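You operate a simulated robot arm through the tools that you are given. There is no shell and no other tool. Be economical: measure what you need, move in short steps, check, and stop when the job is done.

Carry out the task below with a simulated robot arm. There is one attempt and no reset: what you move stays moved.

JOB
Wind down and cap the peach lipstick, lid the powder jar and shut the refill palette.

Only the result counts: the job must be done as asked and must still hold three seconds after the hand-in. Knocking over, shifting, dropping, spilling or breaking anything else fails it. A push-on lid holds only when it is set on centred and level and pressed home; a screw cap is set on level and turned clockwise until tight.

ROBOT AND FRAMES
A 7-joint arm with a two-finger parallel gripper, fixed in place. Base frame: the origin is at the foot of the arm, x ahead of it, y to its left, z up; the work surface is at about z = 0. Readings come in mm, degrees, newtons and seconds.
With the tool pointing down near the work surface it reaches from about 240 to 620 mm from the base axis. Its first joint turns from -66.0 to 66.0 degrees. Payload 2.6 kg.
The tool frame sits at the grasp point between the pads (the TCP): z along the fingers, y along the line on which they close. The tips reach 30 mm beyond it. Largest opening 94 mm; finger width 28, thickness 10; the body of the gripper, 50 by 96 mm, starts 55 mm behind the TCP.
Orientation is that of the tool frame in the base frame, as [roll, pitch, yaw] about the fixed x, y, z axes, in that order (R = Rz(yaw) Ry(pitch) Rx(roll)). With the fingers straight down and closing along the base's y, the tool's x points along the base's -x, its y along +y and its z along -z.

CONTROLS
- The arm moves only by the tool step_arm. Its argument "steps" is a list of rows, each an object of numbers (a shift or turn left out is 0, a gripper value left out holds the last): "dx", "dy", "dz": the shift along the tool's x, y, z in cm; "wx", "wy", "wz": the turn, a rotation vector about the tool's x, y, z in degrees; "gripper": the finger opening in cm, from 0 to 9.4. In form: [{"dx": .., "dy": .., "dz": .., "wx": .., "wy": .., "wz": .., "gripper": ..}, ...]. A call has 1 to 10 rows; each row is the pose to reach, as a shift and turn from the pose commanded when the call began, along the tool's axes at that moment. A row lasts 0.2 s, in which the tool goes at most 50 mm and 8.6 degrees; a call with a longer step from one row to the next is refused whole, and so is a gripper value outside its range. A pose out of reach is approached as far as the arm can. The call stops where the force on the tool passes 40 N (or 10 N more than at its start, if that is more) or the arm is blocked; 0.2 s more then pass. Each finger travels about 72 mm/s and halts on what it meets, pressing with about 31 N; the grip force reading is that of the motor and also rises with nothing between the fingers. The clock runs only during rows and for 0.2 s after the last one: add rows that repeat a pose to give the fingers time. The reply holds the time, the measured pose of the TCP, the force on the tool along the base axes, the opening and the grip force, in the units named above and with some noise, with the torque about the TCP (base axes, N m) and any sound that the robot's microphone picked up, and new pictures: "pictures" is both (left out), scene, wrist or none.
- Cameras (640 x 400 px; columns grow to the right, rows downward): "scene" is fixed at [40.5, 433.9, 568.8]; the picture's right is [-0.74, -0.67, 0.00], its down [-0.35, 0.39, -0.85] and it looks along [0.57, -0.64, -0.52] (base axes); focal length 342 px, centre (320, 200). "wrist" rides on the gripper at [76, 14, -103] in the tool frame; the picture's right is [-0.18, 0.98, 0.00], its down [-0.75, -0.14, -0.64] and it looks along [-0.63, -0.12, 0.77] (tool axes); focal length 243 px, centre (320, 200).
- locate(camera, pixels): there is no depth. For up to 12 entries [column, row, z] of the newest picture of that camera ("zoom" is the newest enlarged one), the place [x, y] in the base frame at which the ray of that pixel passes the height z, good to about 3 mm. The clock stands still meanwhile.
- enlarge(camera, box): a new picture of the part [left, top, right, bottom] of that camera's present view, enlarged. The clock stands still meanwhile.
- finish_job(): hands the job in; it is judged then, once.

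Keep the steps short. Do not move on a guess: measure, check each grasp and each placing, and mend mistakes. In all there are 80 turns and 200 pictures (those below and enlarged ones count). Leave the gripper open and the arm clear of the work at the hand-in unless told otherwise, and finish with a single line.

The tools are called after "Emit:" as name(argument=value, ...) on one line, values as JSON. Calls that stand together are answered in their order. step_arm: Moves the arm, as the interface text tells. Its arguments: {"type":"object","properties":{"steps":{"type":"array","items":{"type":"object","properties":{"dx":{"type":"number"},"dy":{"type":"number"},"dz":{"type":"number"},"wx":{"type":"number"},"wy":{"type":"number"},"wz":{"type":"number"},"gripper":{"type":"number"}}}},"pictures":{"type":"string","enum":["both","scene","wrist","none"]}},"required":["steps"]} The other tools are called the same way: locate (camera, pixels) gives the place at which the rays of pixels pass given heights; enlarge (camera, box) takes an enlarged picture of a part of a camera's view; finish_job () hands the job in.

At the start:

```text
t: 0.0
tcp_pos: [421.4, 63.6, 307.3]
orientation: [179.9, -0.1, -180.0]
ft_force: [0.0, -0.7, 0.0]
torque: [0.01, 0.02, -0.04]
opening: 94.1
gripper_force: 0.1
```

scene: 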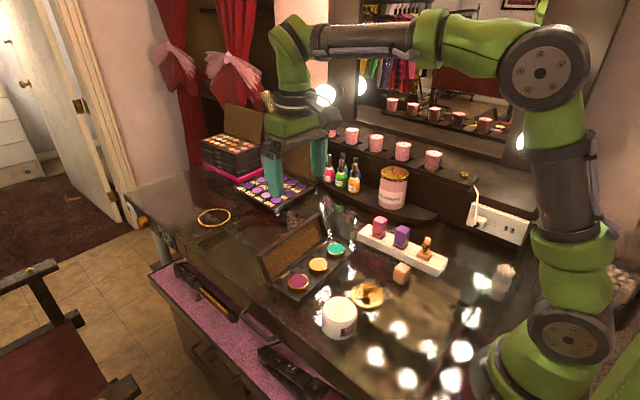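
wrist: 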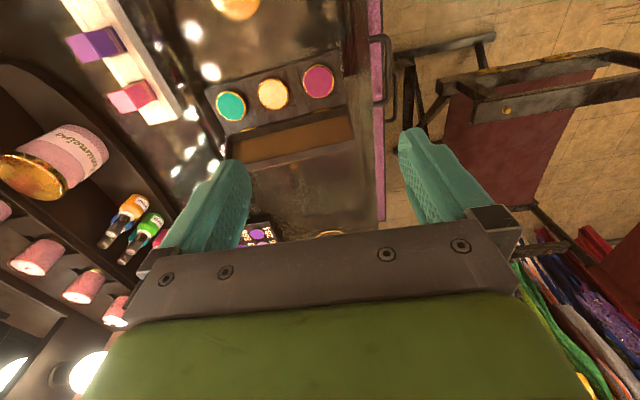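

I see the palette (around 310,260), the white jar (338,318), a gold lid (365,295) and a lipstick rack (400,245). I'll zoom in on these first.

Emit:
enlarge(camera="scene", box=[340, 200, 480, 290])

Emit:
enlarge(camera="scene", box=[240, 200, 420, 350])

```text
4.44 times, centred on (410, 245) of scene
```

zoom: 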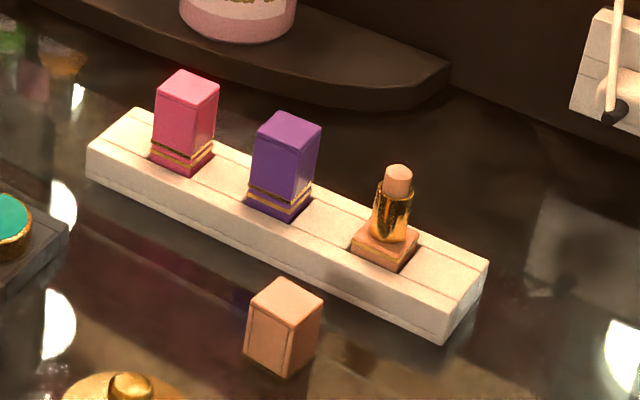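

```text
2.67 times, centred on (330, 275) of scene
```

zoom: 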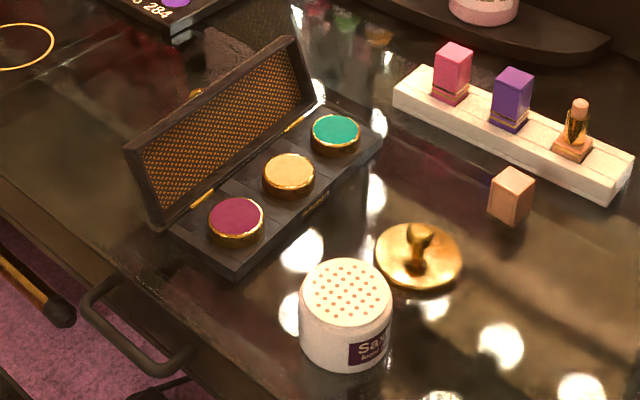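

Measuring the main points in the second zoom, at several candidate heights.

Emit:
locate(camera="zoom", pixels=[[514, 226, 0], [511, 180, 30], [489, 212, 0], [346, 366, 0], [346, 292, 45], [418, 262, 5], [420, 230, 25], [236, 278, 0], [236, 270, 15], [382, 140, 15], [573, 150, 25], [580, 105, 50]])

Emit:
locate(camera="zoom", pixels=[[160, 224, 15], [318, 108, 15], [124, 150, 60], [292, 38, 60], [124, 150, 80], [292, 38, 80], [610, 199, 0], [393, 100, 0], [236, 222, 20], [289, 174, 20], [336, 132, 20], [300, 295, 45]])

```text
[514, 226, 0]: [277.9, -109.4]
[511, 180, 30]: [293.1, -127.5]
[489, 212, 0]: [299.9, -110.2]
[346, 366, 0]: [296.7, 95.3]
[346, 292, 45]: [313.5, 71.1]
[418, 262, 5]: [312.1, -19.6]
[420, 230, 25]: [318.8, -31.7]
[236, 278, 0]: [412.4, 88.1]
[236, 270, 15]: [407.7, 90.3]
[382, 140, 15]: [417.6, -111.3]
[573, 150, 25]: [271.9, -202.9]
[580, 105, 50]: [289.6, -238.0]
```

```text
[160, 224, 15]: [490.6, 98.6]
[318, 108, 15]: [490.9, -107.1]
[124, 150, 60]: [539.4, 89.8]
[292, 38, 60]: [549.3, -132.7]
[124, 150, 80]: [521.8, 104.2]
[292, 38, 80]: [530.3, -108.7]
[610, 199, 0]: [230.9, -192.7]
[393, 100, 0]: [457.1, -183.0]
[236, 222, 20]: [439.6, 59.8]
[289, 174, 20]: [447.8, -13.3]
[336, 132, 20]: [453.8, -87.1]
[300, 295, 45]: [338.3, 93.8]
```

Next, moving over toward the rack and cap to look with the wrist camera.

Emit:
step_arm(steps=[{"dx": 2.4, "dy": -3.6, "dz": 0.9}, {"dx": 4.7, "dy": -7.1, "dz": 1.9}, {"dx": 7, "dy": -10.7, "dz": 2.8}, {"dx": 9.4, "dy": -14.2, "dz": 3.8}, {"dx": 11.8, "dy": -17.8, "dz": 4.7}, {"dx": 14.1, "dy": -21.4, "dz": 5.7}, {"dx": 14.1, "dy": -21.4, "dz": 5.7}])

```text
t: 1.6
tcp_pos: [282.1, -148.8, 247.9]
orientation: [180.0, -0.1, 180.0]
ft_force: [0.7, 0.5, 0.1]
torque: [-0.02, -0.02, 0.02]
opening: 93.8
gripper_force: 0.0
```

scene: 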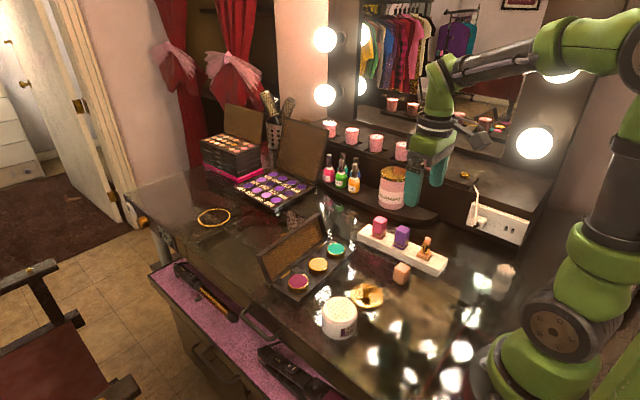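
wrist: 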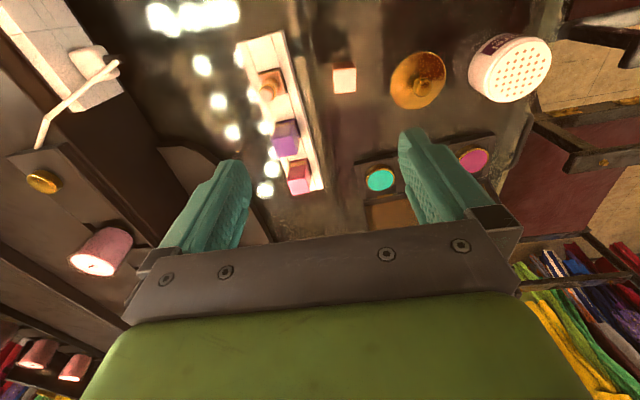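

Emit:
enlarge(camera="wrist", box=[230, 25, 390, 205])

Emit:
enlarge(camera="wrist", box=[380, 25, 560, 125])

```text
2.22 times, centred on (310, 115) of wrist
```

zoom: 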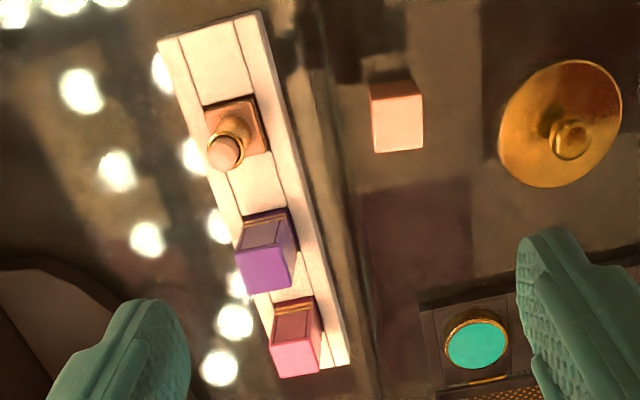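

```text
3.56 times, centred on (470, 75) of wrist
```

zoom: 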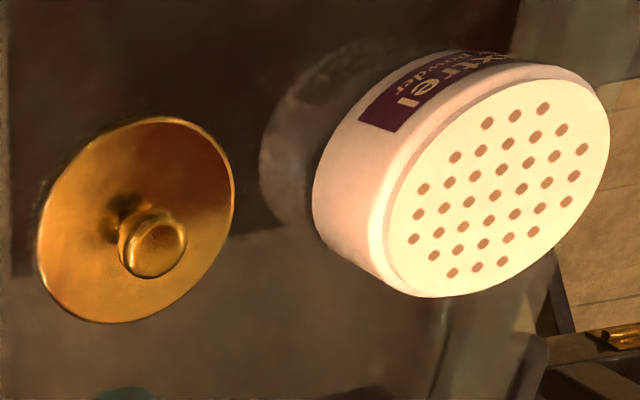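

Locating the same points from the wrist view to triangulate heights.

Emit:
locate(camera="wrist", pixels=[[344.7, 80.8, 20], [344.7, 80.8, 30], [344.7, 80.8, 40], [267.2, 93.4, 50], [267.2, 93.4, 70], [424.2, 89.1, 20], [424.2, 89.1, 30], [418.8, 80, 5], [521.5, 71.6, 40], [521.5, 71.6, 55], [521.5, 71.6, 70]])

Emit:
locate(camera="scene", pixels=[[402.0, 267.2, 20], [402.0, 267.2, 30], [402.0, 267.2, 40], [407.5, 237.5, 50], [407.5, 237.5, 70], [363.8, 286.5, 20], [363.8, 286.5, 30], [362.9, 297.0, 5], [339.5, 307, 40], [339.5, 307, 55], [339.5, 307, 70]])

```text
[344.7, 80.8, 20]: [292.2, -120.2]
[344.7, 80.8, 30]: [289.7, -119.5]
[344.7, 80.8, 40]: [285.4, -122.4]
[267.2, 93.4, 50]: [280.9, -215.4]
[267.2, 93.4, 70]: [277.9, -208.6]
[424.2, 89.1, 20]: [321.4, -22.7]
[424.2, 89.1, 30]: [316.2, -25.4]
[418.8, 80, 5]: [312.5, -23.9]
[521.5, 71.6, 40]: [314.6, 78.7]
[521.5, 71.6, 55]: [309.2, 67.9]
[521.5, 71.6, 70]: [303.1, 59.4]
```

```text
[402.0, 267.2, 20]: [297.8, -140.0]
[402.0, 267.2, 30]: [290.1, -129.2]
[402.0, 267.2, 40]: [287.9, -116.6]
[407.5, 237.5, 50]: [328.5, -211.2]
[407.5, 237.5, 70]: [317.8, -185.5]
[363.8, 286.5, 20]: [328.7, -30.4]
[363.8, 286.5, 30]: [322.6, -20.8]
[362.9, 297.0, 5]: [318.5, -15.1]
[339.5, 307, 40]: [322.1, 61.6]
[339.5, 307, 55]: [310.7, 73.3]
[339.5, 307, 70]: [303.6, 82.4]
```

The views agree: cap top z≈35 at (288,-121), lid knob z≈27 at (318,-24), jar top z≈51 at (311,70), bullet tip z≈72 at (278,-209). I start with the lid and move above its knob.

Emit:
step_arm(steps=[{"dx": -0.8, "dy": 2.6, "dz": 3}, {"dx": -1.5, "dy": 5.2, "dz": 6}, {"dx": -2.3, "dy": 7.8, "dz": 9}, {"dx": -3, "dy": 10.4, "dz": 12}, {"dx": -3.6, "dy": 12.5, "dz": 14.8}, {"dx": -3.6, "dy": 12.5, "dz": 14.8, "gripper": 5}])

```text
t: 3.0
tcp_pos: [317.7, -25.7, 98.6]
orientation: [180.0, 0.0, -179.9]
ft_force: [-0.3, 0.2, 0.4]
torque: [0.01, 0.0, -0.03]
opening: 50.0
gripper_force: 0.6
```

scene: 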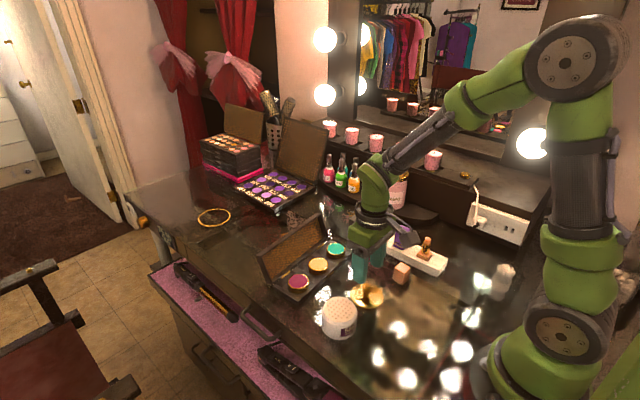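
wrist: 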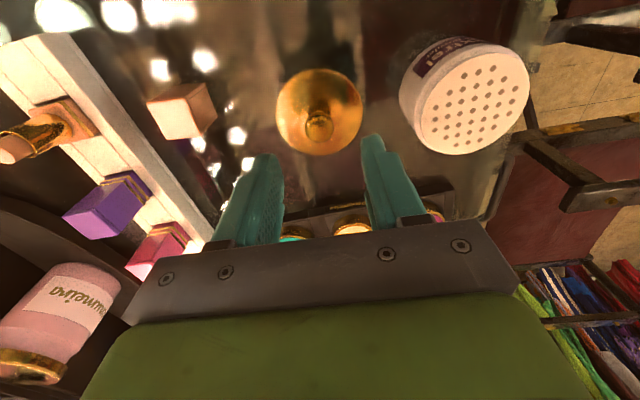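

Emit:
enlarge(camera="wrist", box=[260, 50, 380, 170])

Emit:
locate(camera="wrist", pixels=[[319, 125, 22], [319, 125, 28], [276, 113, 5], [362, 104, 5], [316, 69, 5], [324, 155, 5], [414, 90, 50], [527, 80, 50], [461, 45, 50], [474, 152, 50], [471, 98, 50]])

```text
3.33 times, centred on (320, 110) of wrist
```

zoom: 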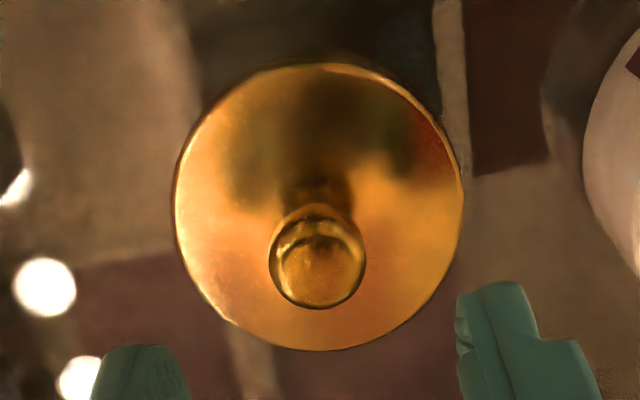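

```text
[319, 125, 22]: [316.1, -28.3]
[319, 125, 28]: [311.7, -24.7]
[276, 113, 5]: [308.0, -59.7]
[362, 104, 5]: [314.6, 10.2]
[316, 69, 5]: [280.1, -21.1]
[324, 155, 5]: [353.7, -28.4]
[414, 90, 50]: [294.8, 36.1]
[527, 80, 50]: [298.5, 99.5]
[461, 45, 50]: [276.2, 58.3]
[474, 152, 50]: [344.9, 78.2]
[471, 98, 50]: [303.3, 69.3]
```

Lid is ~70 mm wide, centred at about (314,-25), with a ball knob. Descending around the knob with fingers open 50 mm.

Emit:
step_arm(steps=[{"dx": 0.35, "dz": 2}, {"dx": 0.35, "dz": 4}, {"dx": 0.35, "dz": 5}, {"dx": 0.35, "dz": 5.4}, {"dx": 0.35, "dz": 5.4}])

```text
t: 4.2
tcp_pos: [313.7, -24.7, 48.3]
orientation: [180.0, 0.1, 180.0]
ft_force: [0.9, -0.5, 0.4]
torque: [0.03, -0.01, -0.03]
opening: 50.0
gripper_force: 0.0
```

scene: 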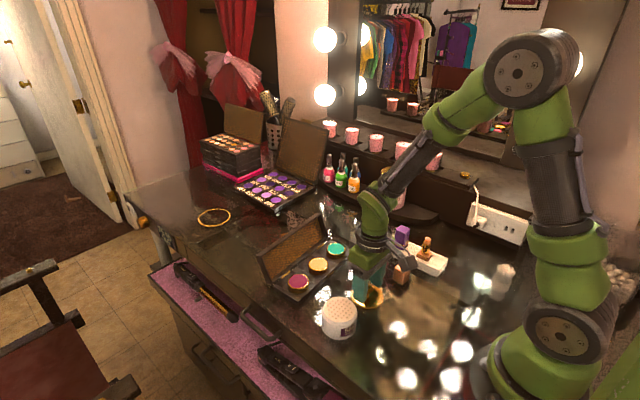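
wrist: 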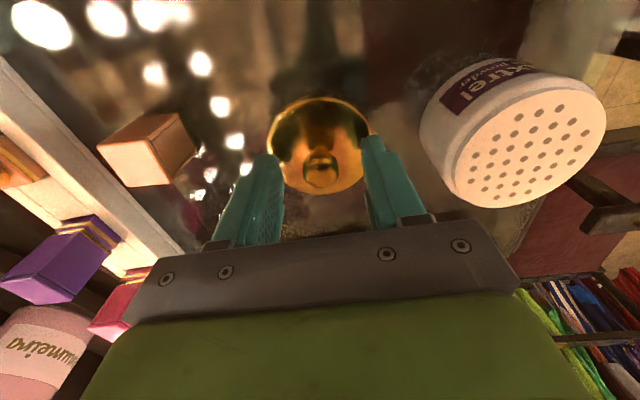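

Emit:
enlarge(camera="wrist", box=[250, 90, 390, 210])

Emit:
locate(camera="wrist", pixels=[[321, 171, 20], [321, 171, 25], [321, 171, 30], [319, 97, 5], [320, 194, 5], [267, 150, 5], [370, 140, 5]])

```text
3.33 times, centred on (320, 150) of wrist
```

zoom: 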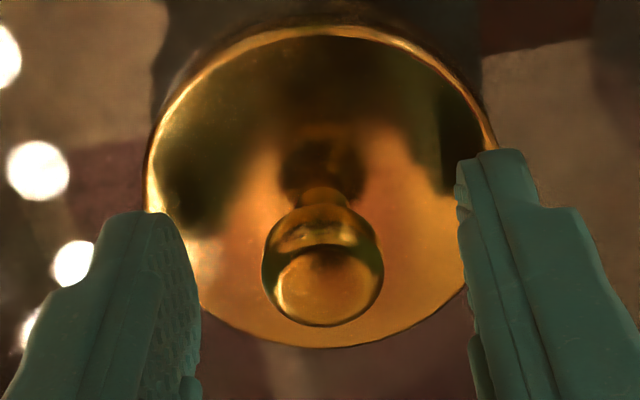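

```text
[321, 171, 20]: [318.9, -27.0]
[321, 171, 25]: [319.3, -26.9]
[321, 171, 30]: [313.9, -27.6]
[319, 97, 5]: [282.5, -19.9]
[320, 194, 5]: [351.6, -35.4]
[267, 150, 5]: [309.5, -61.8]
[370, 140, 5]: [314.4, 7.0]
```

Knob is centred between the fingers. Descending 6 mm more and closing.

Emit:
step_arm(steps=[{"dx": -0.2, "dz": 0.6}, {"dx": -0.2, "dz": 0.6}, {"dx": -0.2, "dz": 0.6, "gripper": 0.5}, {"dx": -0.2, "dz": 0.6, "gripper": 0.5}, {"dx": -0.2, "dz": 0.6, "gripper": 0.5}], pictures="wrist")

```text
t: 5.4
tcp_pos: [315.0, -24.0, 41.3]
orientation: [180.0, 0.1, -180.0]
ft_force: [0.7, -0.6, -0.4]
torque: [-0.02, 0.0, 0.01]
opening: 19.5
gripper_force: 31.4
```

wrist: 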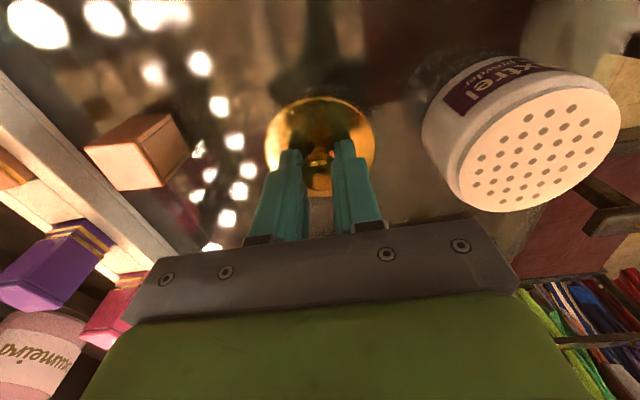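

Gripped at 19.5 mm. Lifting 75 mm.

Emit:
step_arm(steps=[{"dz": -1}, {"dz": -3}, {"dz": -5.5}, {"dz": -7.5}, {"dz": -7.5}])

```text
t: 6.6
tcp_pos: [314.3, -24.1, 115.6]
orientation: [-180.0, 0.1, -179.9]
ft_force: [-0.4, -0.3, 0.4]
torque: [0.0, 0.03, -0.03]
opening: 19.6
gripper_force: 31.2
```

scene: 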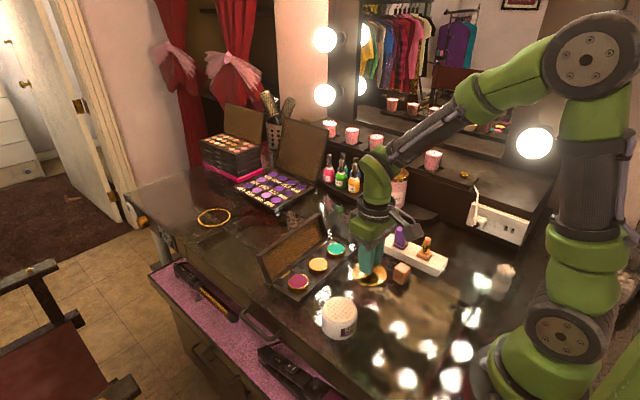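
wrist: 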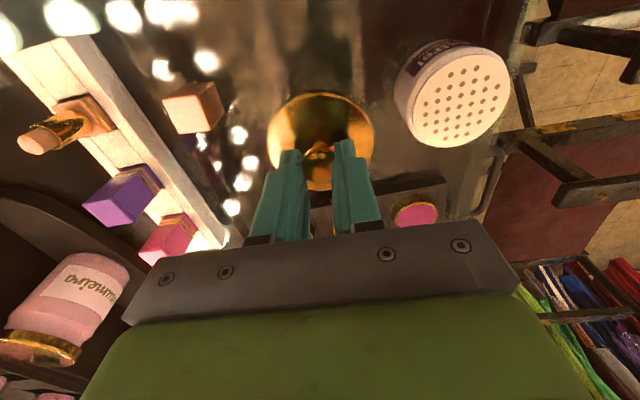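

Lid held and appears level. Measuring lid rim and jar rim precisely in enlargements.

Emit:
enlarge(camera="wrist", box=[250, 20, 530, 195])

Emit:
enlarge(camera="scene", box=[300, 220, 420, 345])

```text
2.29 times, centred on (390, 108) of wrist
```

zoom: 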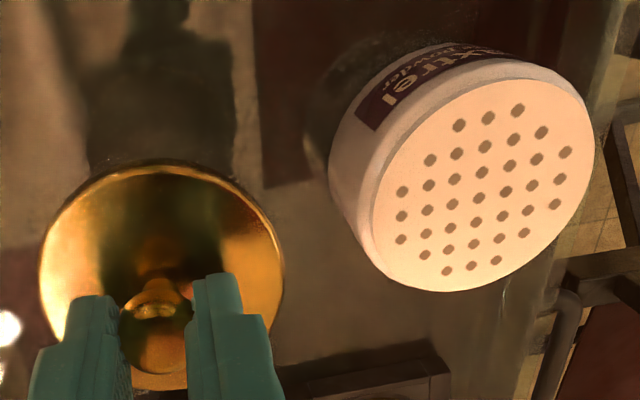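

```text
3.20 times, centred on (360, 282) of scene
```

zoom: 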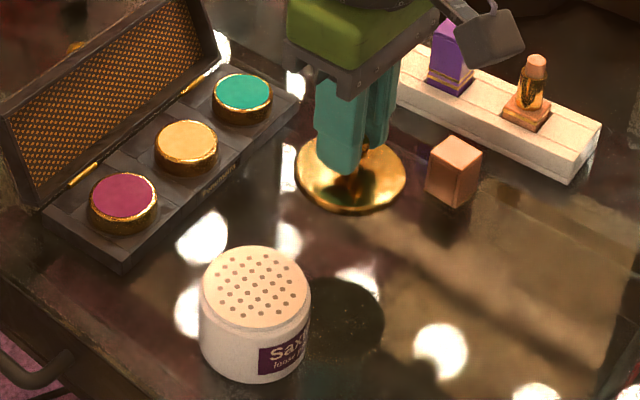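

Emit:
locate(camera="wrist", pixels=[[267.1, 133.7, 78], [374.7, 134.6, 78], [320, 90, 78], [322.2, 190.6, 78], [411.9, 114, 51], [510.3, 85.6, 51], [468.7, 54.1, 51], [446.9, 147.7, 51]])

Emit:
locate(camera="zoom", pixels=[[295, 171, 78], [406, 171, 78], [350, 129, 78], [350, 213, 78], [204, 287, 51], [310, 287, 51], [257, 246, 51], [257, 328, 51]])

```text
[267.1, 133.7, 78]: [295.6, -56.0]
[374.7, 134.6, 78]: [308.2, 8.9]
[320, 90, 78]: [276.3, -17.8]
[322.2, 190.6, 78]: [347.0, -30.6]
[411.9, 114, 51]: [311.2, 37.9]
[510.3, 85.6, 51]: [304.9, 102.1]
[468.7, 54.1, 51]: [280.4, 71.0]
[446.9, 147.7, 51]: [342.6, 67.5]
```

```text
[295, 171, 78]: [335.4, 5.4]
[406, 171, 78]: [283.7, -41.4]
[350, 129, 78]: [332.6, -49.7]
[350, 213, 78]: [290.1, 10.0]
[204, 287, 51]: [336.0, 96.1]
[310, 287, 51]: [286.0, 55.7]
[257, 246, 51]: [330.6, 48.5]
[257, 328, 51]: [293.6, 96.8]
```

Lid centre ≈ (312,-23.5) and jar centre ≈ (312,71). Moving +94 mm in y, still above the jar.

Emit:
step_arm(steps=[{"dy": 3}, {"dy": 6}, {"dy": 9.4}, {"dy": 9.4}, {"dy": 9.4}])

Emit:
enlarge(camera="wrist", box=[240, 60, 400, 220])

Emit:
enlarge(camera="scene", box=[280, 250, 400, 345])

```text
t: 7.8
tcp_pos: [314.1, 69.9, 116.8]
orientation: [180.0, 0.0, -180.0]
ft_force: [0.1, -0.3, -0.5]
torque: [0.01, -0.01, -0.03]
opening: 19.6
gripper_force: 30.9
```

scene: 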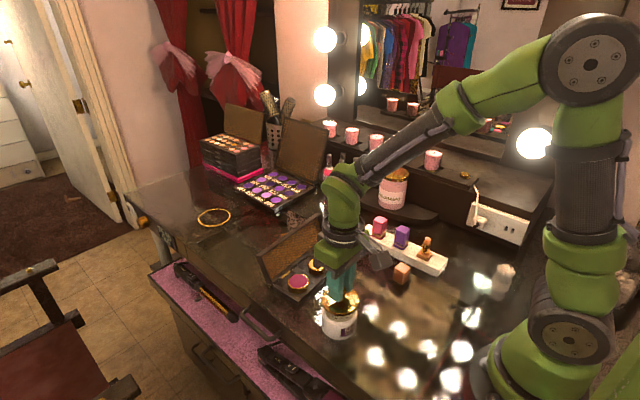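
wrist: 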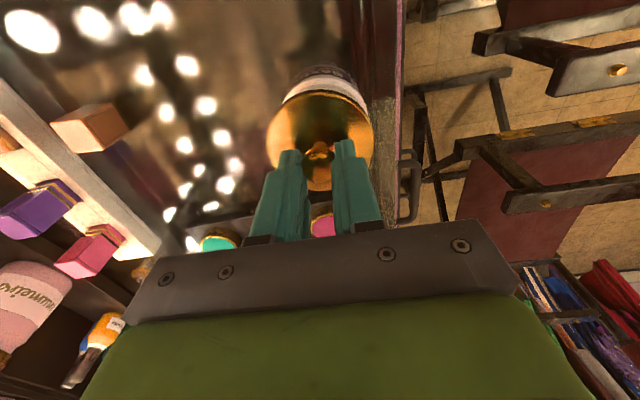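

```text
2.50 times, centred on (320, 140) of wrist
```

zoom: 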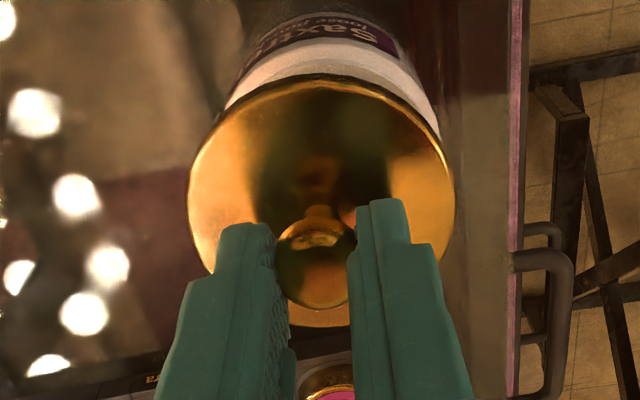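

```text
4.21 times, centred on (340, 298) of scene
```

zoom: 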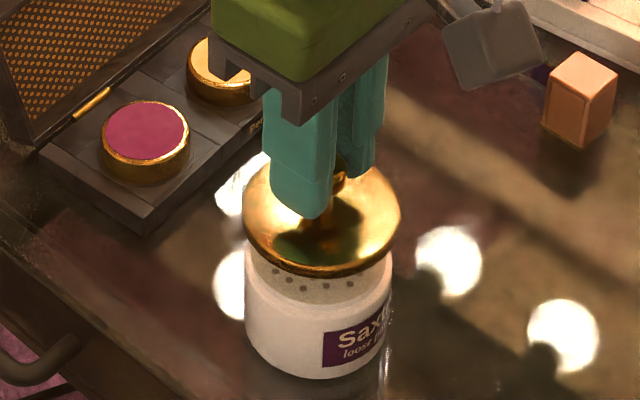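

Lid and jar look aligned within ~1 mm. Lowering 18 mm and checking again.

Emit:
step_arm(steps=[{"dx": -0.05, "dy": 0.1, "dz": 0.8}, {"dx": -0.05, "dy": 0.1, "dz": 1.8}, {"dx": -0.05, "dy": 0.1, "dz": 1.8}])

Emit:
enlarge(camera="wrist", box=[240, 60, 400, 220])

Emit:
enlarge(camera="scene", box=[300, 270, 380, 345])

```text
t: 8.6
tcp_pos: [316.2, 69.7, 99.9]
orientation: [-180.0, 0.0, -179.9]
ft_force: [-4.0, 1.9, 11.5]
torque: [-0.04, 0.18, -0.02]
opening: 19.5
gripper_force: 31.0
```

scene: 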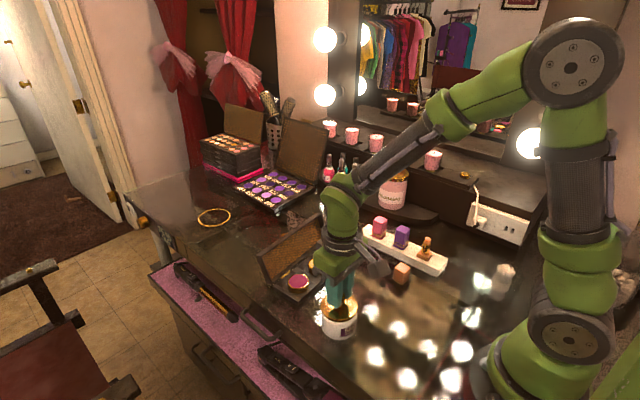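
wrist: 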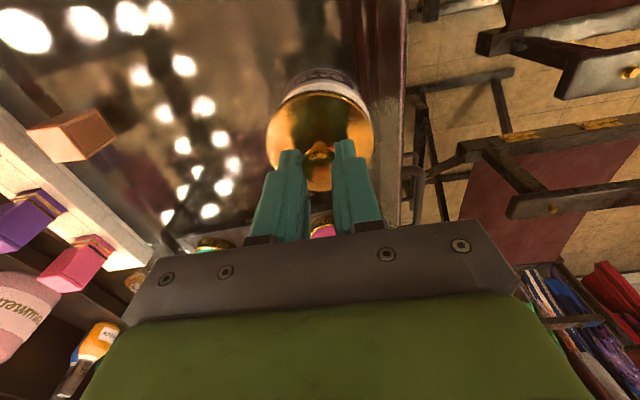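

```text
2.50 times, centred on (320, 140) of wrist
```

zoom: 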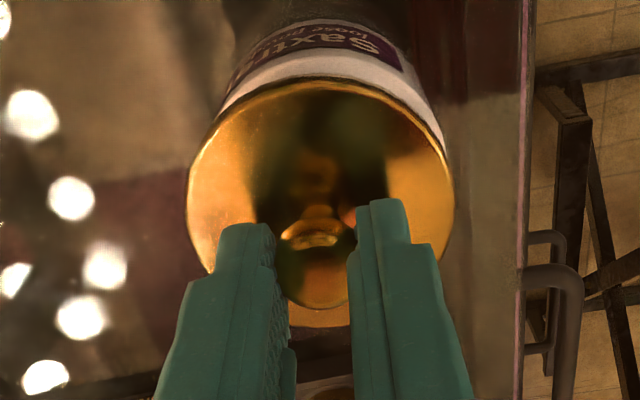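

```text
5.33 times, centred on (340, 308) of scene
```

zoom: 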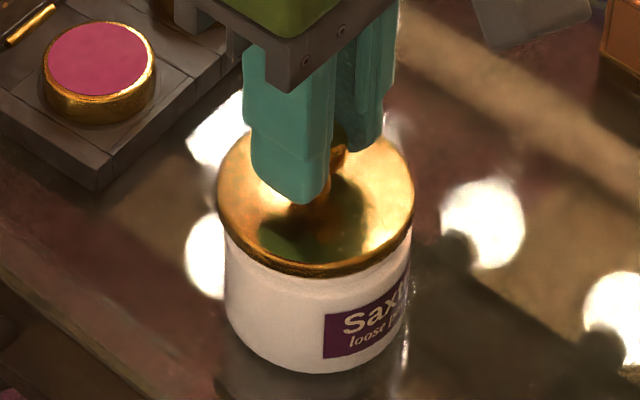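

Contact at TCP z≈100 with a sideways push of (-4,+1.9) N, so I'm ~1–2 mm off. Backing off 3 mm, shifting -1.5 mm in x and +0.7 mm in y, and touching again gently.

Emit:
step_arm(steps=[{"dz": -0.3}, {"dx": 0.15, "dy": 0.07, "dz": -0.3}, {"dx": 0.15, "dy": 0.07, "dz": 0.05}, {"dx": 0.15, "dy": 0.07, "dz": 0.05}], pictures="none")

```text
t: 9.6
tcp_pos: [313.3, 71.4, 99.8]
orientation: [179.8, 0.0, 179.9]
ft_force: [-13.1, 6.7, 28.8]
torque: [0.2, 0.41, -0.01]
opening: 19.7
gripper_force: 30.7
heard: snap
```

A snap was heard. Checking the seating visually.

Emit:
enlarge(camera="scene", box=[300, 270, 380, 345])

Emit:
enlarge(camera="wrist", box=[240, 60, 400, 220])

```text
5.33 times, centred on (340, 308) of scene
```

zoom: 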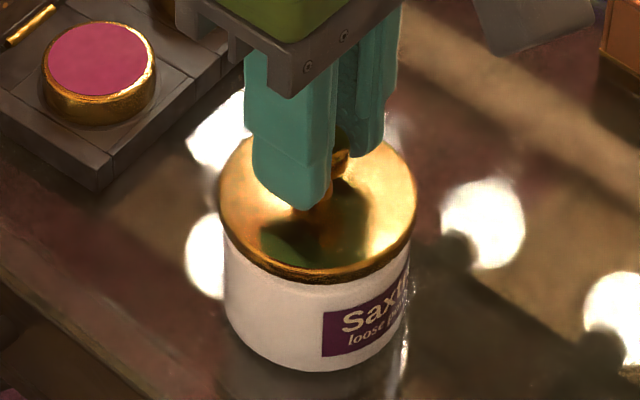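

```text
2.50 times, centred on (320, 140) of wrist
```

zoom: 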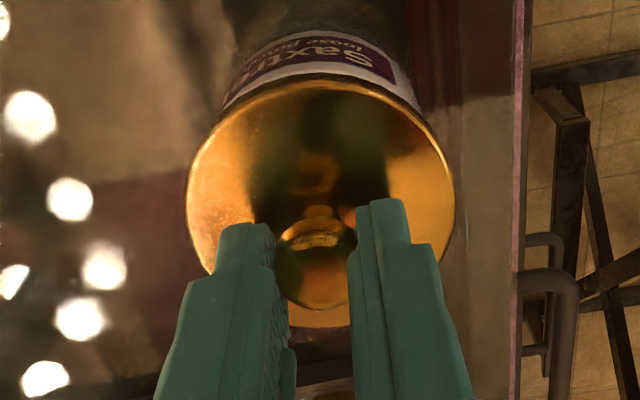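

It looks level. I'll release, rise a little and inspect.

Emit:
step_arm(steps=[{"gripper": 4.5}, {"gripper": 4.5}, {"gripper": 4.5, "dz": -2}, {"gripper": 4.5, "dz": -5}])

Emit:
enlarge(camera="scene", box=[300, 270, 380, 345])

Emit:
enlarge(camera="wrist", box=[240, 40, 400, 180])

```text
t: 10.6
tcp_pos: [315.0, 70.1, 148.3]
orientation: [-180.0, 0.0, 180.0]
ft_force: [0.8, 0.3, 0.1]
torque: [0.01, 0.0, 0.0]
opening: 44.8
gripper_force: 0.1
```

scene: 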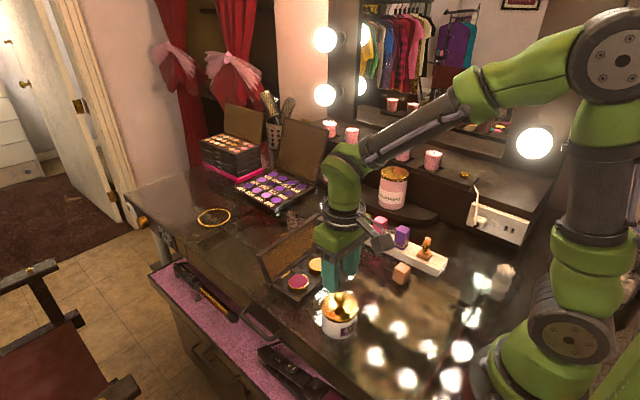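
wrist: 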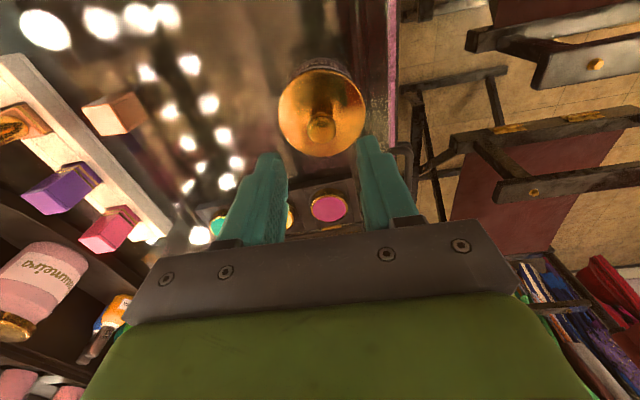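

```text
5.33 times, centred on (340, 308) of scene
```

zoom: 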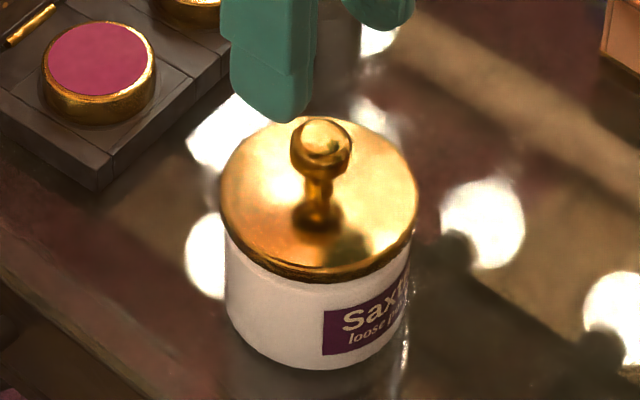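

```text
2.86 times, centred on (320, 110) of wrist
```

zoom: 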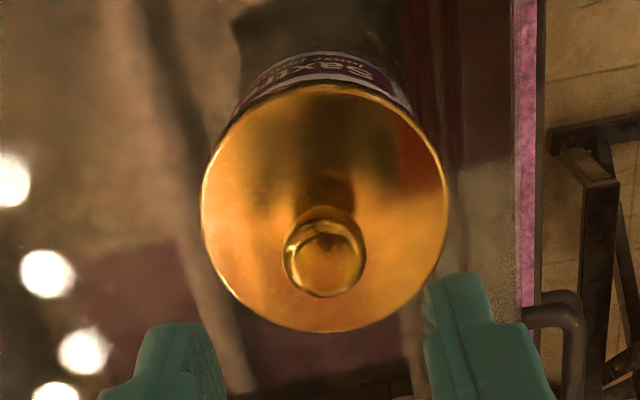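

Lid appears seated level. For certainty, I'll press the knob with closed fingers until a firm force.

Emit:
step_arm(steps=[{"gripper": 0}, {"gripper": 0}, {"gripper": 0, "dz": 1.5}, {"dz": 2.5}, {"dz": 2.9}, {"dz": 3.2}, {"dz": 3.5}, {"dz": 3.8}, {"dz": 4.1}, {"dz": 4.4}], pictures="none")

```text
t: 12.3
tcp_pos: [315.3, 71.3, 113.7]
orientation: [180.0, 0.2, 179.7]
ft_force: [-5.4, -1.2, 10.6]
torque: [0.01, 0.18, 0.0]
opening: 0.0
gripper_force: 31.6
stopped in row 8: the force on the tool passed its limit at 50 N (the readings are from after the stop); the commanded pose is now the measured one
```

50 N applied with no more movement or snap: the lid is home. Rising and moving toward the palette to inspect it.

Emit:
step_arm(steps=[{"dz": -3}, {"dz": -7}, {"dz": -11}, {"dz": -13, "dy": -3}, {"dz": -13, "dy": -7}])

Emit:
enlarge(camera="scene", box=[240, 200, 400, 345])

Emit:
enlarge(camera="wrist", box=[200, 60, 460, 240])

```text
t: 13.5
tcp_pos: [316.0, 5.4, 245.2]
orientation: [180.0, 0.3, 179.8]
ft_force: [0.2, -0.5, -0.7]
torque: [0.01, -0.02, -0.02]
opening: 0.1
gripper_force: 31.2
```

scene: 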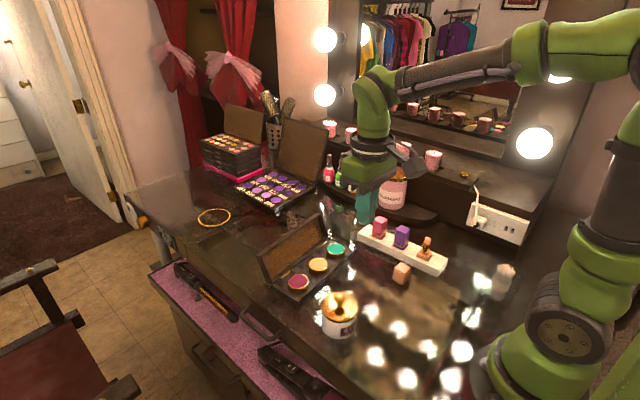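
wrist: 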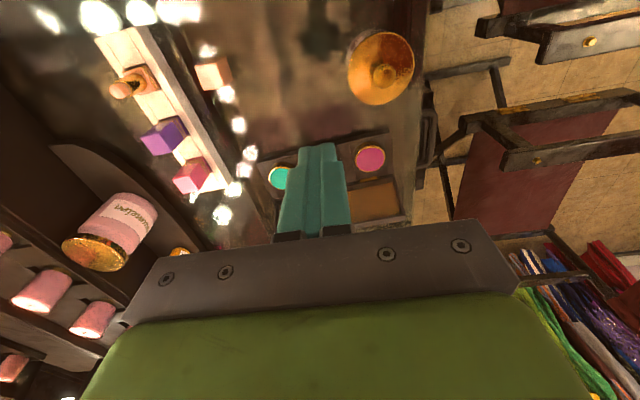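

```text
2.76 times, centred on (320, 272) of scene
```

zoom: 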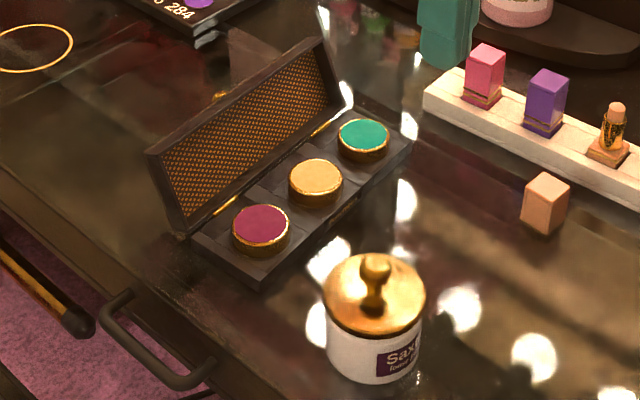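

```text
2.22 times, centred on (330, 150) of wrist
```

zoom: 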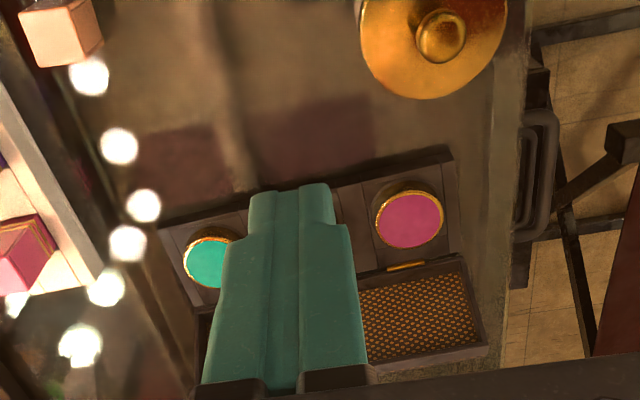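

Triangulating the lid's top edge corner from both views.

Emit:
locate(camera="wrist", pixels=[[405.7, 215.3, 50], [405.7, 215.3, 65], [405.7, 215.3, 80], [397, 210, 0]])

Emit:
locate(camera="scene", pixels=[[258.4, 256.2, 50], [258.4, 256.2, 65], [258.4, 256.2, 80], [318.5, 214.5, 65], [318.5, 214.5, 80], [271, 282, 10], [271, 282, 20]])

```text
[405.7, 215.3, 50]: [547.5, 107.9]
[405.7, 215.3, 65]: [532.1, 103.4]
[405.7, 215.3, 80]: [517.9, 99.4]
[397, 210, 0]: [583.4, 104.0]
```

```text
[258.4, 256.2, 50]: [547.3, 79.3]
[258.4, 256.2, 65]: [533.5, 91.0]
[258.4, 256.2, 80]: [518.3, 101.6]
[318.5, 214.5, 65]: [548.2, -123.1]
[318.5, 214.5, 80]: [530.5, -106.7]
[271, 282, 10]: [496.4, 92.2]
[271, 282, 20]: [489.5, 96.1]
```

Lid edge is at x≈520, z≈78, spanning y from -105 to +100, with the hinge near x≈490. I'll pass high above it and come down behind it at x≈565, y≈0, with closed fingers.

Emit:
step_arm(steps=[{"dx": -4.5, "dz": 1}, {"dx": -9, "dz": 2}, {"dx": -13.5, "dz": 3}, {"dx": -18, "dz": 4}, {"dx": -22, "dz": 5}, {"dx": -25, "dz": 6}, {"dx": -25, "dz": 9}, {"dx": -25, "dz": 9}])

```text
t: 15.3
tcp_pos: [566.1, -0.5, 155.1]
orientation: [179.9, 0.1, 179.8]
ft_force: [0.1, 0.2, -0.3]
torque: [-0.01, 0.01, 0.01]
opening: 0.0
gripper_force: 31.0
```

scene: 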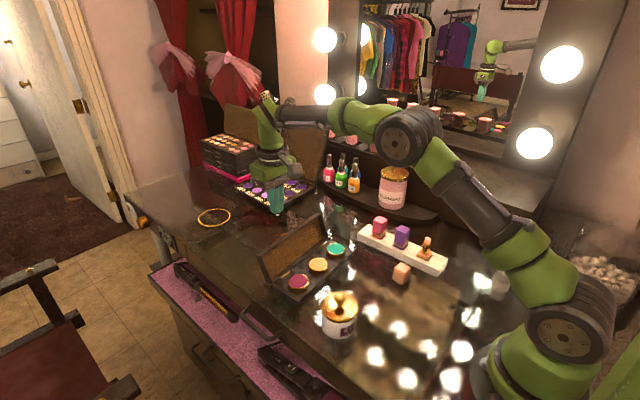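
wrist: 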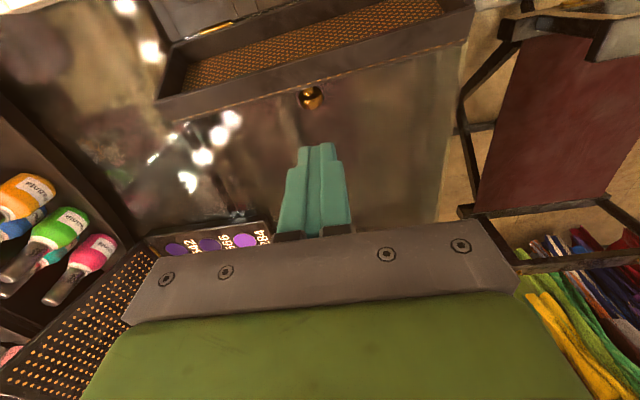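

There's a gold ball at (311,98) just behind the lid. I need to know whether it's a knob on the lid or a loose object.

Emit:
enlarge(camera="wrist", box=[250, 50, 370, 150])

Emit:
enlarge(camera="scene", box=[260, 205, 340, 265])

Emit:
locate(camera="wrist", pixels=[[311, 98, 6], [311, 98, 40], [311, 98, 60], [160, 105, 75], [475, 40, 75]])

Emit:
locate(camera="scene", pixels=[[295, 234, 6], [295, 234, 40], [295, 234, 60]])

```text
4.00 times, centred on (310, 100) of wrist
```

zoom: 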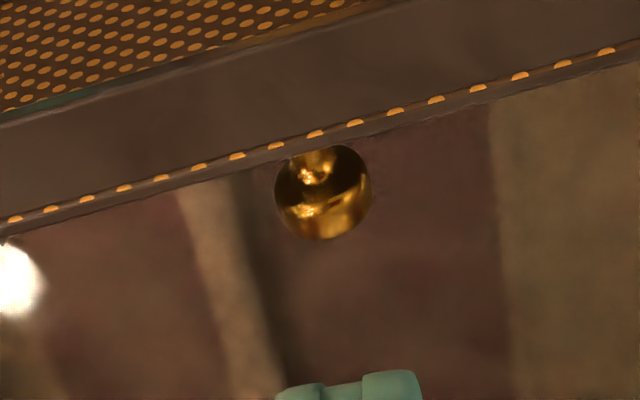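

```text
6.67 times, centred on (300, 235) of scene
```

zoom: 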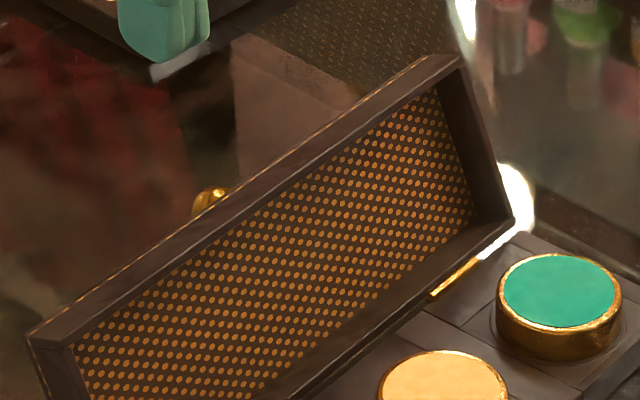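

```text
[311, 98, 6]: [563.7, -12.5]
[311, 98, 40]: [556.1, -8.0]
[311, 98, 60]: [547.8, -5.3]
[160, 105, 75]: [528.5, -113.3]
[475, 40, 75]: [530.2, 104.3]
```

```text
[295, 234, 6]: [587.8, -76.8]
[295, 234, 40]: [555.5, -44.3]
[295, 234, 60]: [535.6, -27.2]
```

The ball is a knob on the lid's outer face (about (546,-8,62)). I'll open the fingers to 50 mm to straddle it and push the lid panel evenly on both sides. First, descending behind the lid.

Emit:
step_arm(steps=[{"dy": -0.7, "gripper": 5}, {"dy": -0.7, "dz": 0, "gripper": 5}, {"dy": -0.7, "dz": 3.5}, {"dy": -0.7, "dz": 7}, {"dy": -0.7, "dz": 7}])

```text
t: 16.5
tcp_pos: [564.0, -6.2, 85.1]
orientation: [179.9, 0.2, 179.8]
ft_force: [-0.1, 0.1, -0.2]
torque: [0.0, -0.03, 0.0]
opening: 49.9
gripper_force: 0.0
```

scene: 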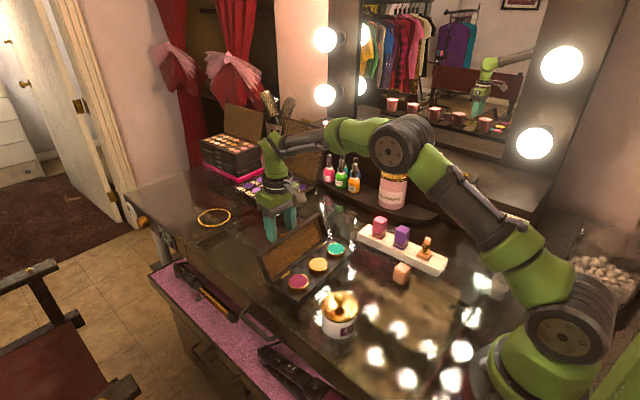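
wrist: 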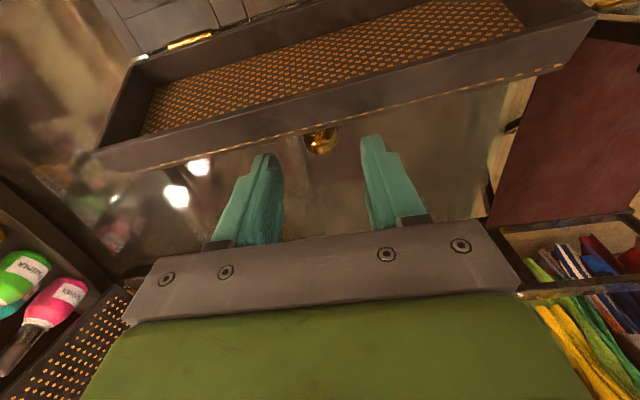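

Fingers straddle the knob. Pushing toward -x in small steps, watching force.

Emit:
step_arm(steps=[{"dx": 1}, {"dx": 2}, {"dx": 2.7}, {"dx": 3.4}, {"dx": 4.1}, {"dx": 4.8}])

```text
t: 17.9
tcp_pos: [522.4, -7.3, 91.5]
orientation: [-179.8, 1.4, -180.0]
ft_force: [19.8, -2.3, 31.8]
torque: [-1.25, -0.48, 0.57]
opening: 50.9
gripper_force: 1.3
```

scene: 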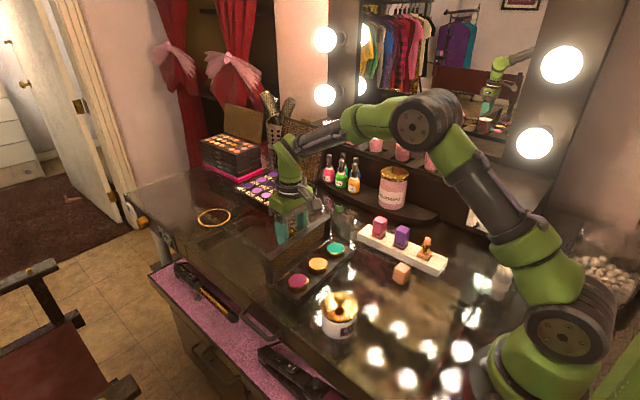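
wrist: 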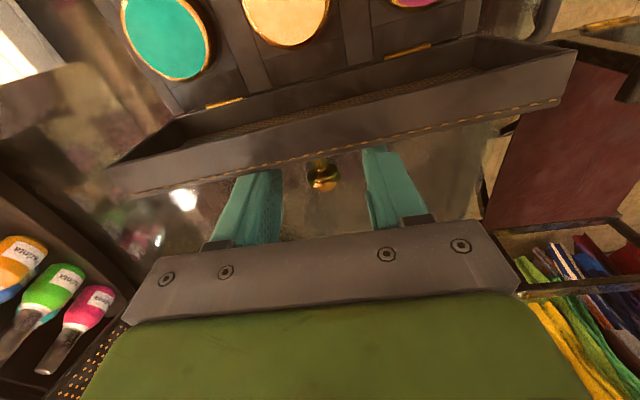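

The lid turned toward vertical but friction is dragging the tips up (31.8 N). I'll rise 12 mm for better leverage and continue in small pushes.

Emit:
step_arm(steps=[{"dx": -0.4, "dz": -0.6}, {"dx": -0.4, "dz": -1.6}, {"dx": 0.3, "dz": -1.7}, {"dx": 0.9, "dz": -1.7}, {"dx": 1.5, "dz": -1.7}])

```text
t: 19.1
tcp_pos: [501.4, -7.1, 101.0]
orientation: [179.9, 0.1, 179.9]
ft_force: [0.4, -0.7, 0.3]
torque: [-0.02, -0.02, -0.02]
opening: 50.0
gripper_force: 0.1
```

scene: 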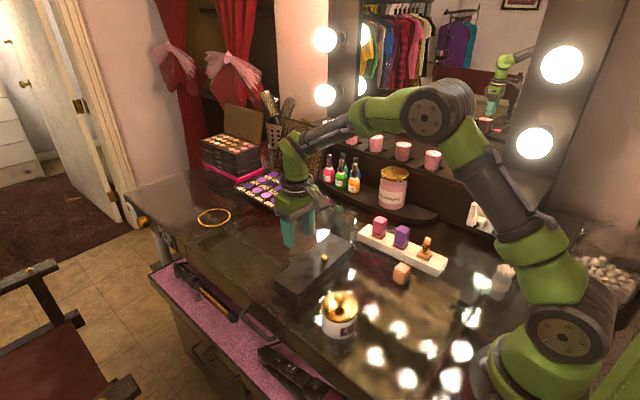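
wrist: 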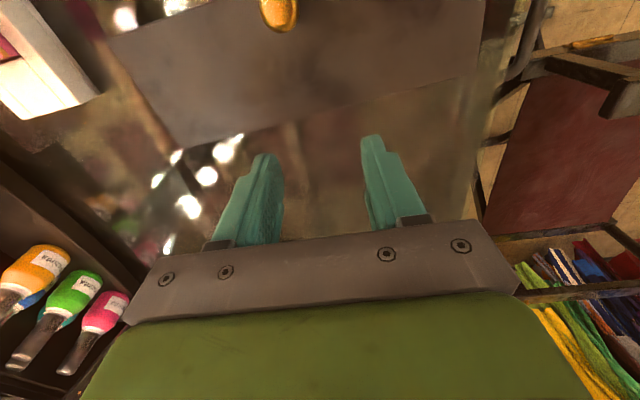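

The lid has fallen shut. Enlarging to check that it's flush before pressing.

Emit:
enlarge(camera="scene", box=[260, 215, 380, 315])

```text
4.00 times, centred on (320, 265) of scene
```

zoom: 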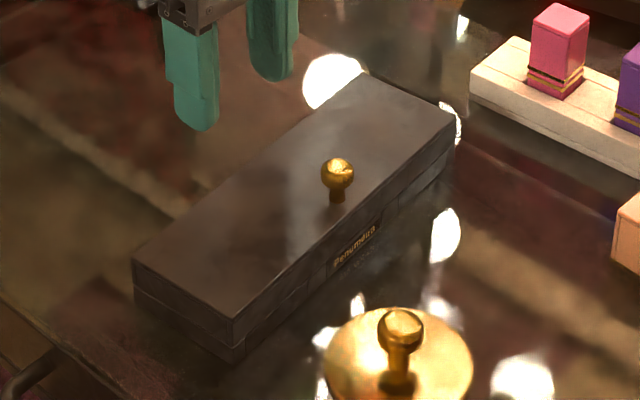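

It looks flush. Locating the knob so I can press beside it near the front edge, in case there's a latch.

Emit:
locate(camera="zoom", pixels=[[337, 200, 40], [337, 165, 60], [233, 322, 40], [455, 113, 40], [134, 262, 40], [233, 360, 0]])

```text
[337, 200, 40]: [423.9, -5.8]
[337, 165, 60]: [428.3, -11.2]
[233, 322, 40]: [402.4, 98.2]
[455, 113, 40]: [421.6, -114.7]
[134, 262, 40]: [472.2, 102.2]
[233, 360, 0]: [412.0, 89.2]
```

Knob at (427,-8). I'll press on it with closed fingers.

Emit:
step_arm(steps=[{"dz": -2.5, "gripper": 0}, {"dx": 4, "dz": -2.5, "gripper": 0}, {"dx": 7.4, "dz": -2.5}, {"dx": 7.4, "dz": -1}, {"dx": 7.4, "dz": 0}, {"dx": 7.4, "dz": 0.8}, {"dx": 7.4, "dz": 1.3}, {"dx": 7.4, "dz": 1.7}, {"dx": 7.4, "dz": 2.1}], pictures="wrist")

```text
t: 20.9
tcp_pos: [427.5, -6.1, 90.1]
orientation: [179.8, 0.3, 179.6]
ft_force: [-2.1, 0.3, 10.5]
torque: [-0.05, 0.05, -0.06]
opening: 0.0
gripper_force: 30.9
stopped in row 8: the force on the tool passed its limit at 49 N (the readings are from after the stop); the commanded pose is now the measured one
```

wrist: 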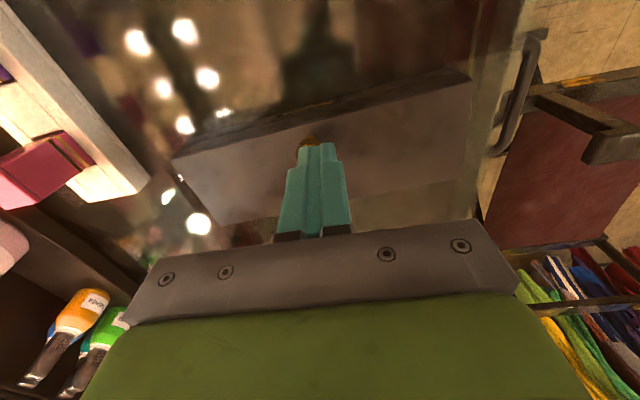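

Palette shut firmly (49 N, no give). Now moving up and over to the lipstick.

Emit:
step_arm(steps=[{"dz": -4}, {"dz": -8}, {"dx": 3, "dy": -4, "dz": -9, "gripper": 6}, {"dx": 6, "dy": -8, "dz": -9}, {"dx": 9, "dy": -12, "dz": -9}, {"dx": 12, "dy": -16, "dz": -9}, {"dx": 15, "dy": -20, "dz": -9}, {"dx": 15, "dy": -20, "dz": -9}])

Emit:
enlarge(camera="wrist", box=[230, 30, 430, 190])

Emit:
enlarge(camera="scene", box=[360, 200, 480, 290])

```text
refused: row 3 steps farther than a row can; nothing moved
```

```text
2.50 times, centred on (330, 110) of wrist
```

zoom: 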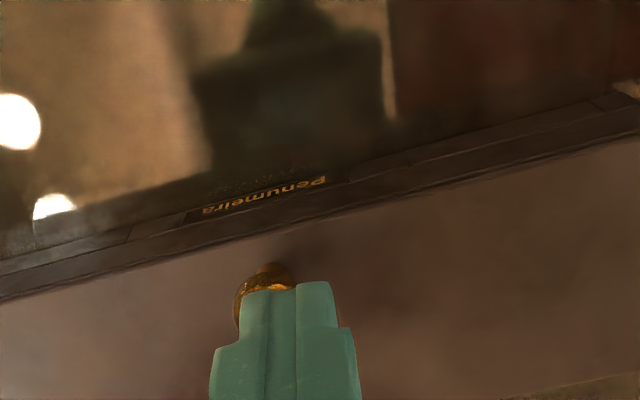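

```text
4.44 times, centred on (420, 245) of scene
```

zoom: 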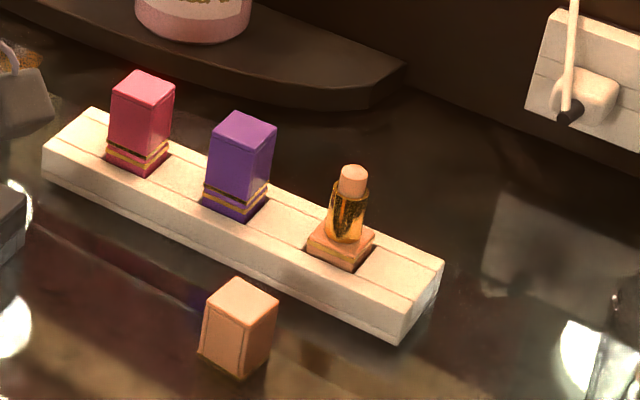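

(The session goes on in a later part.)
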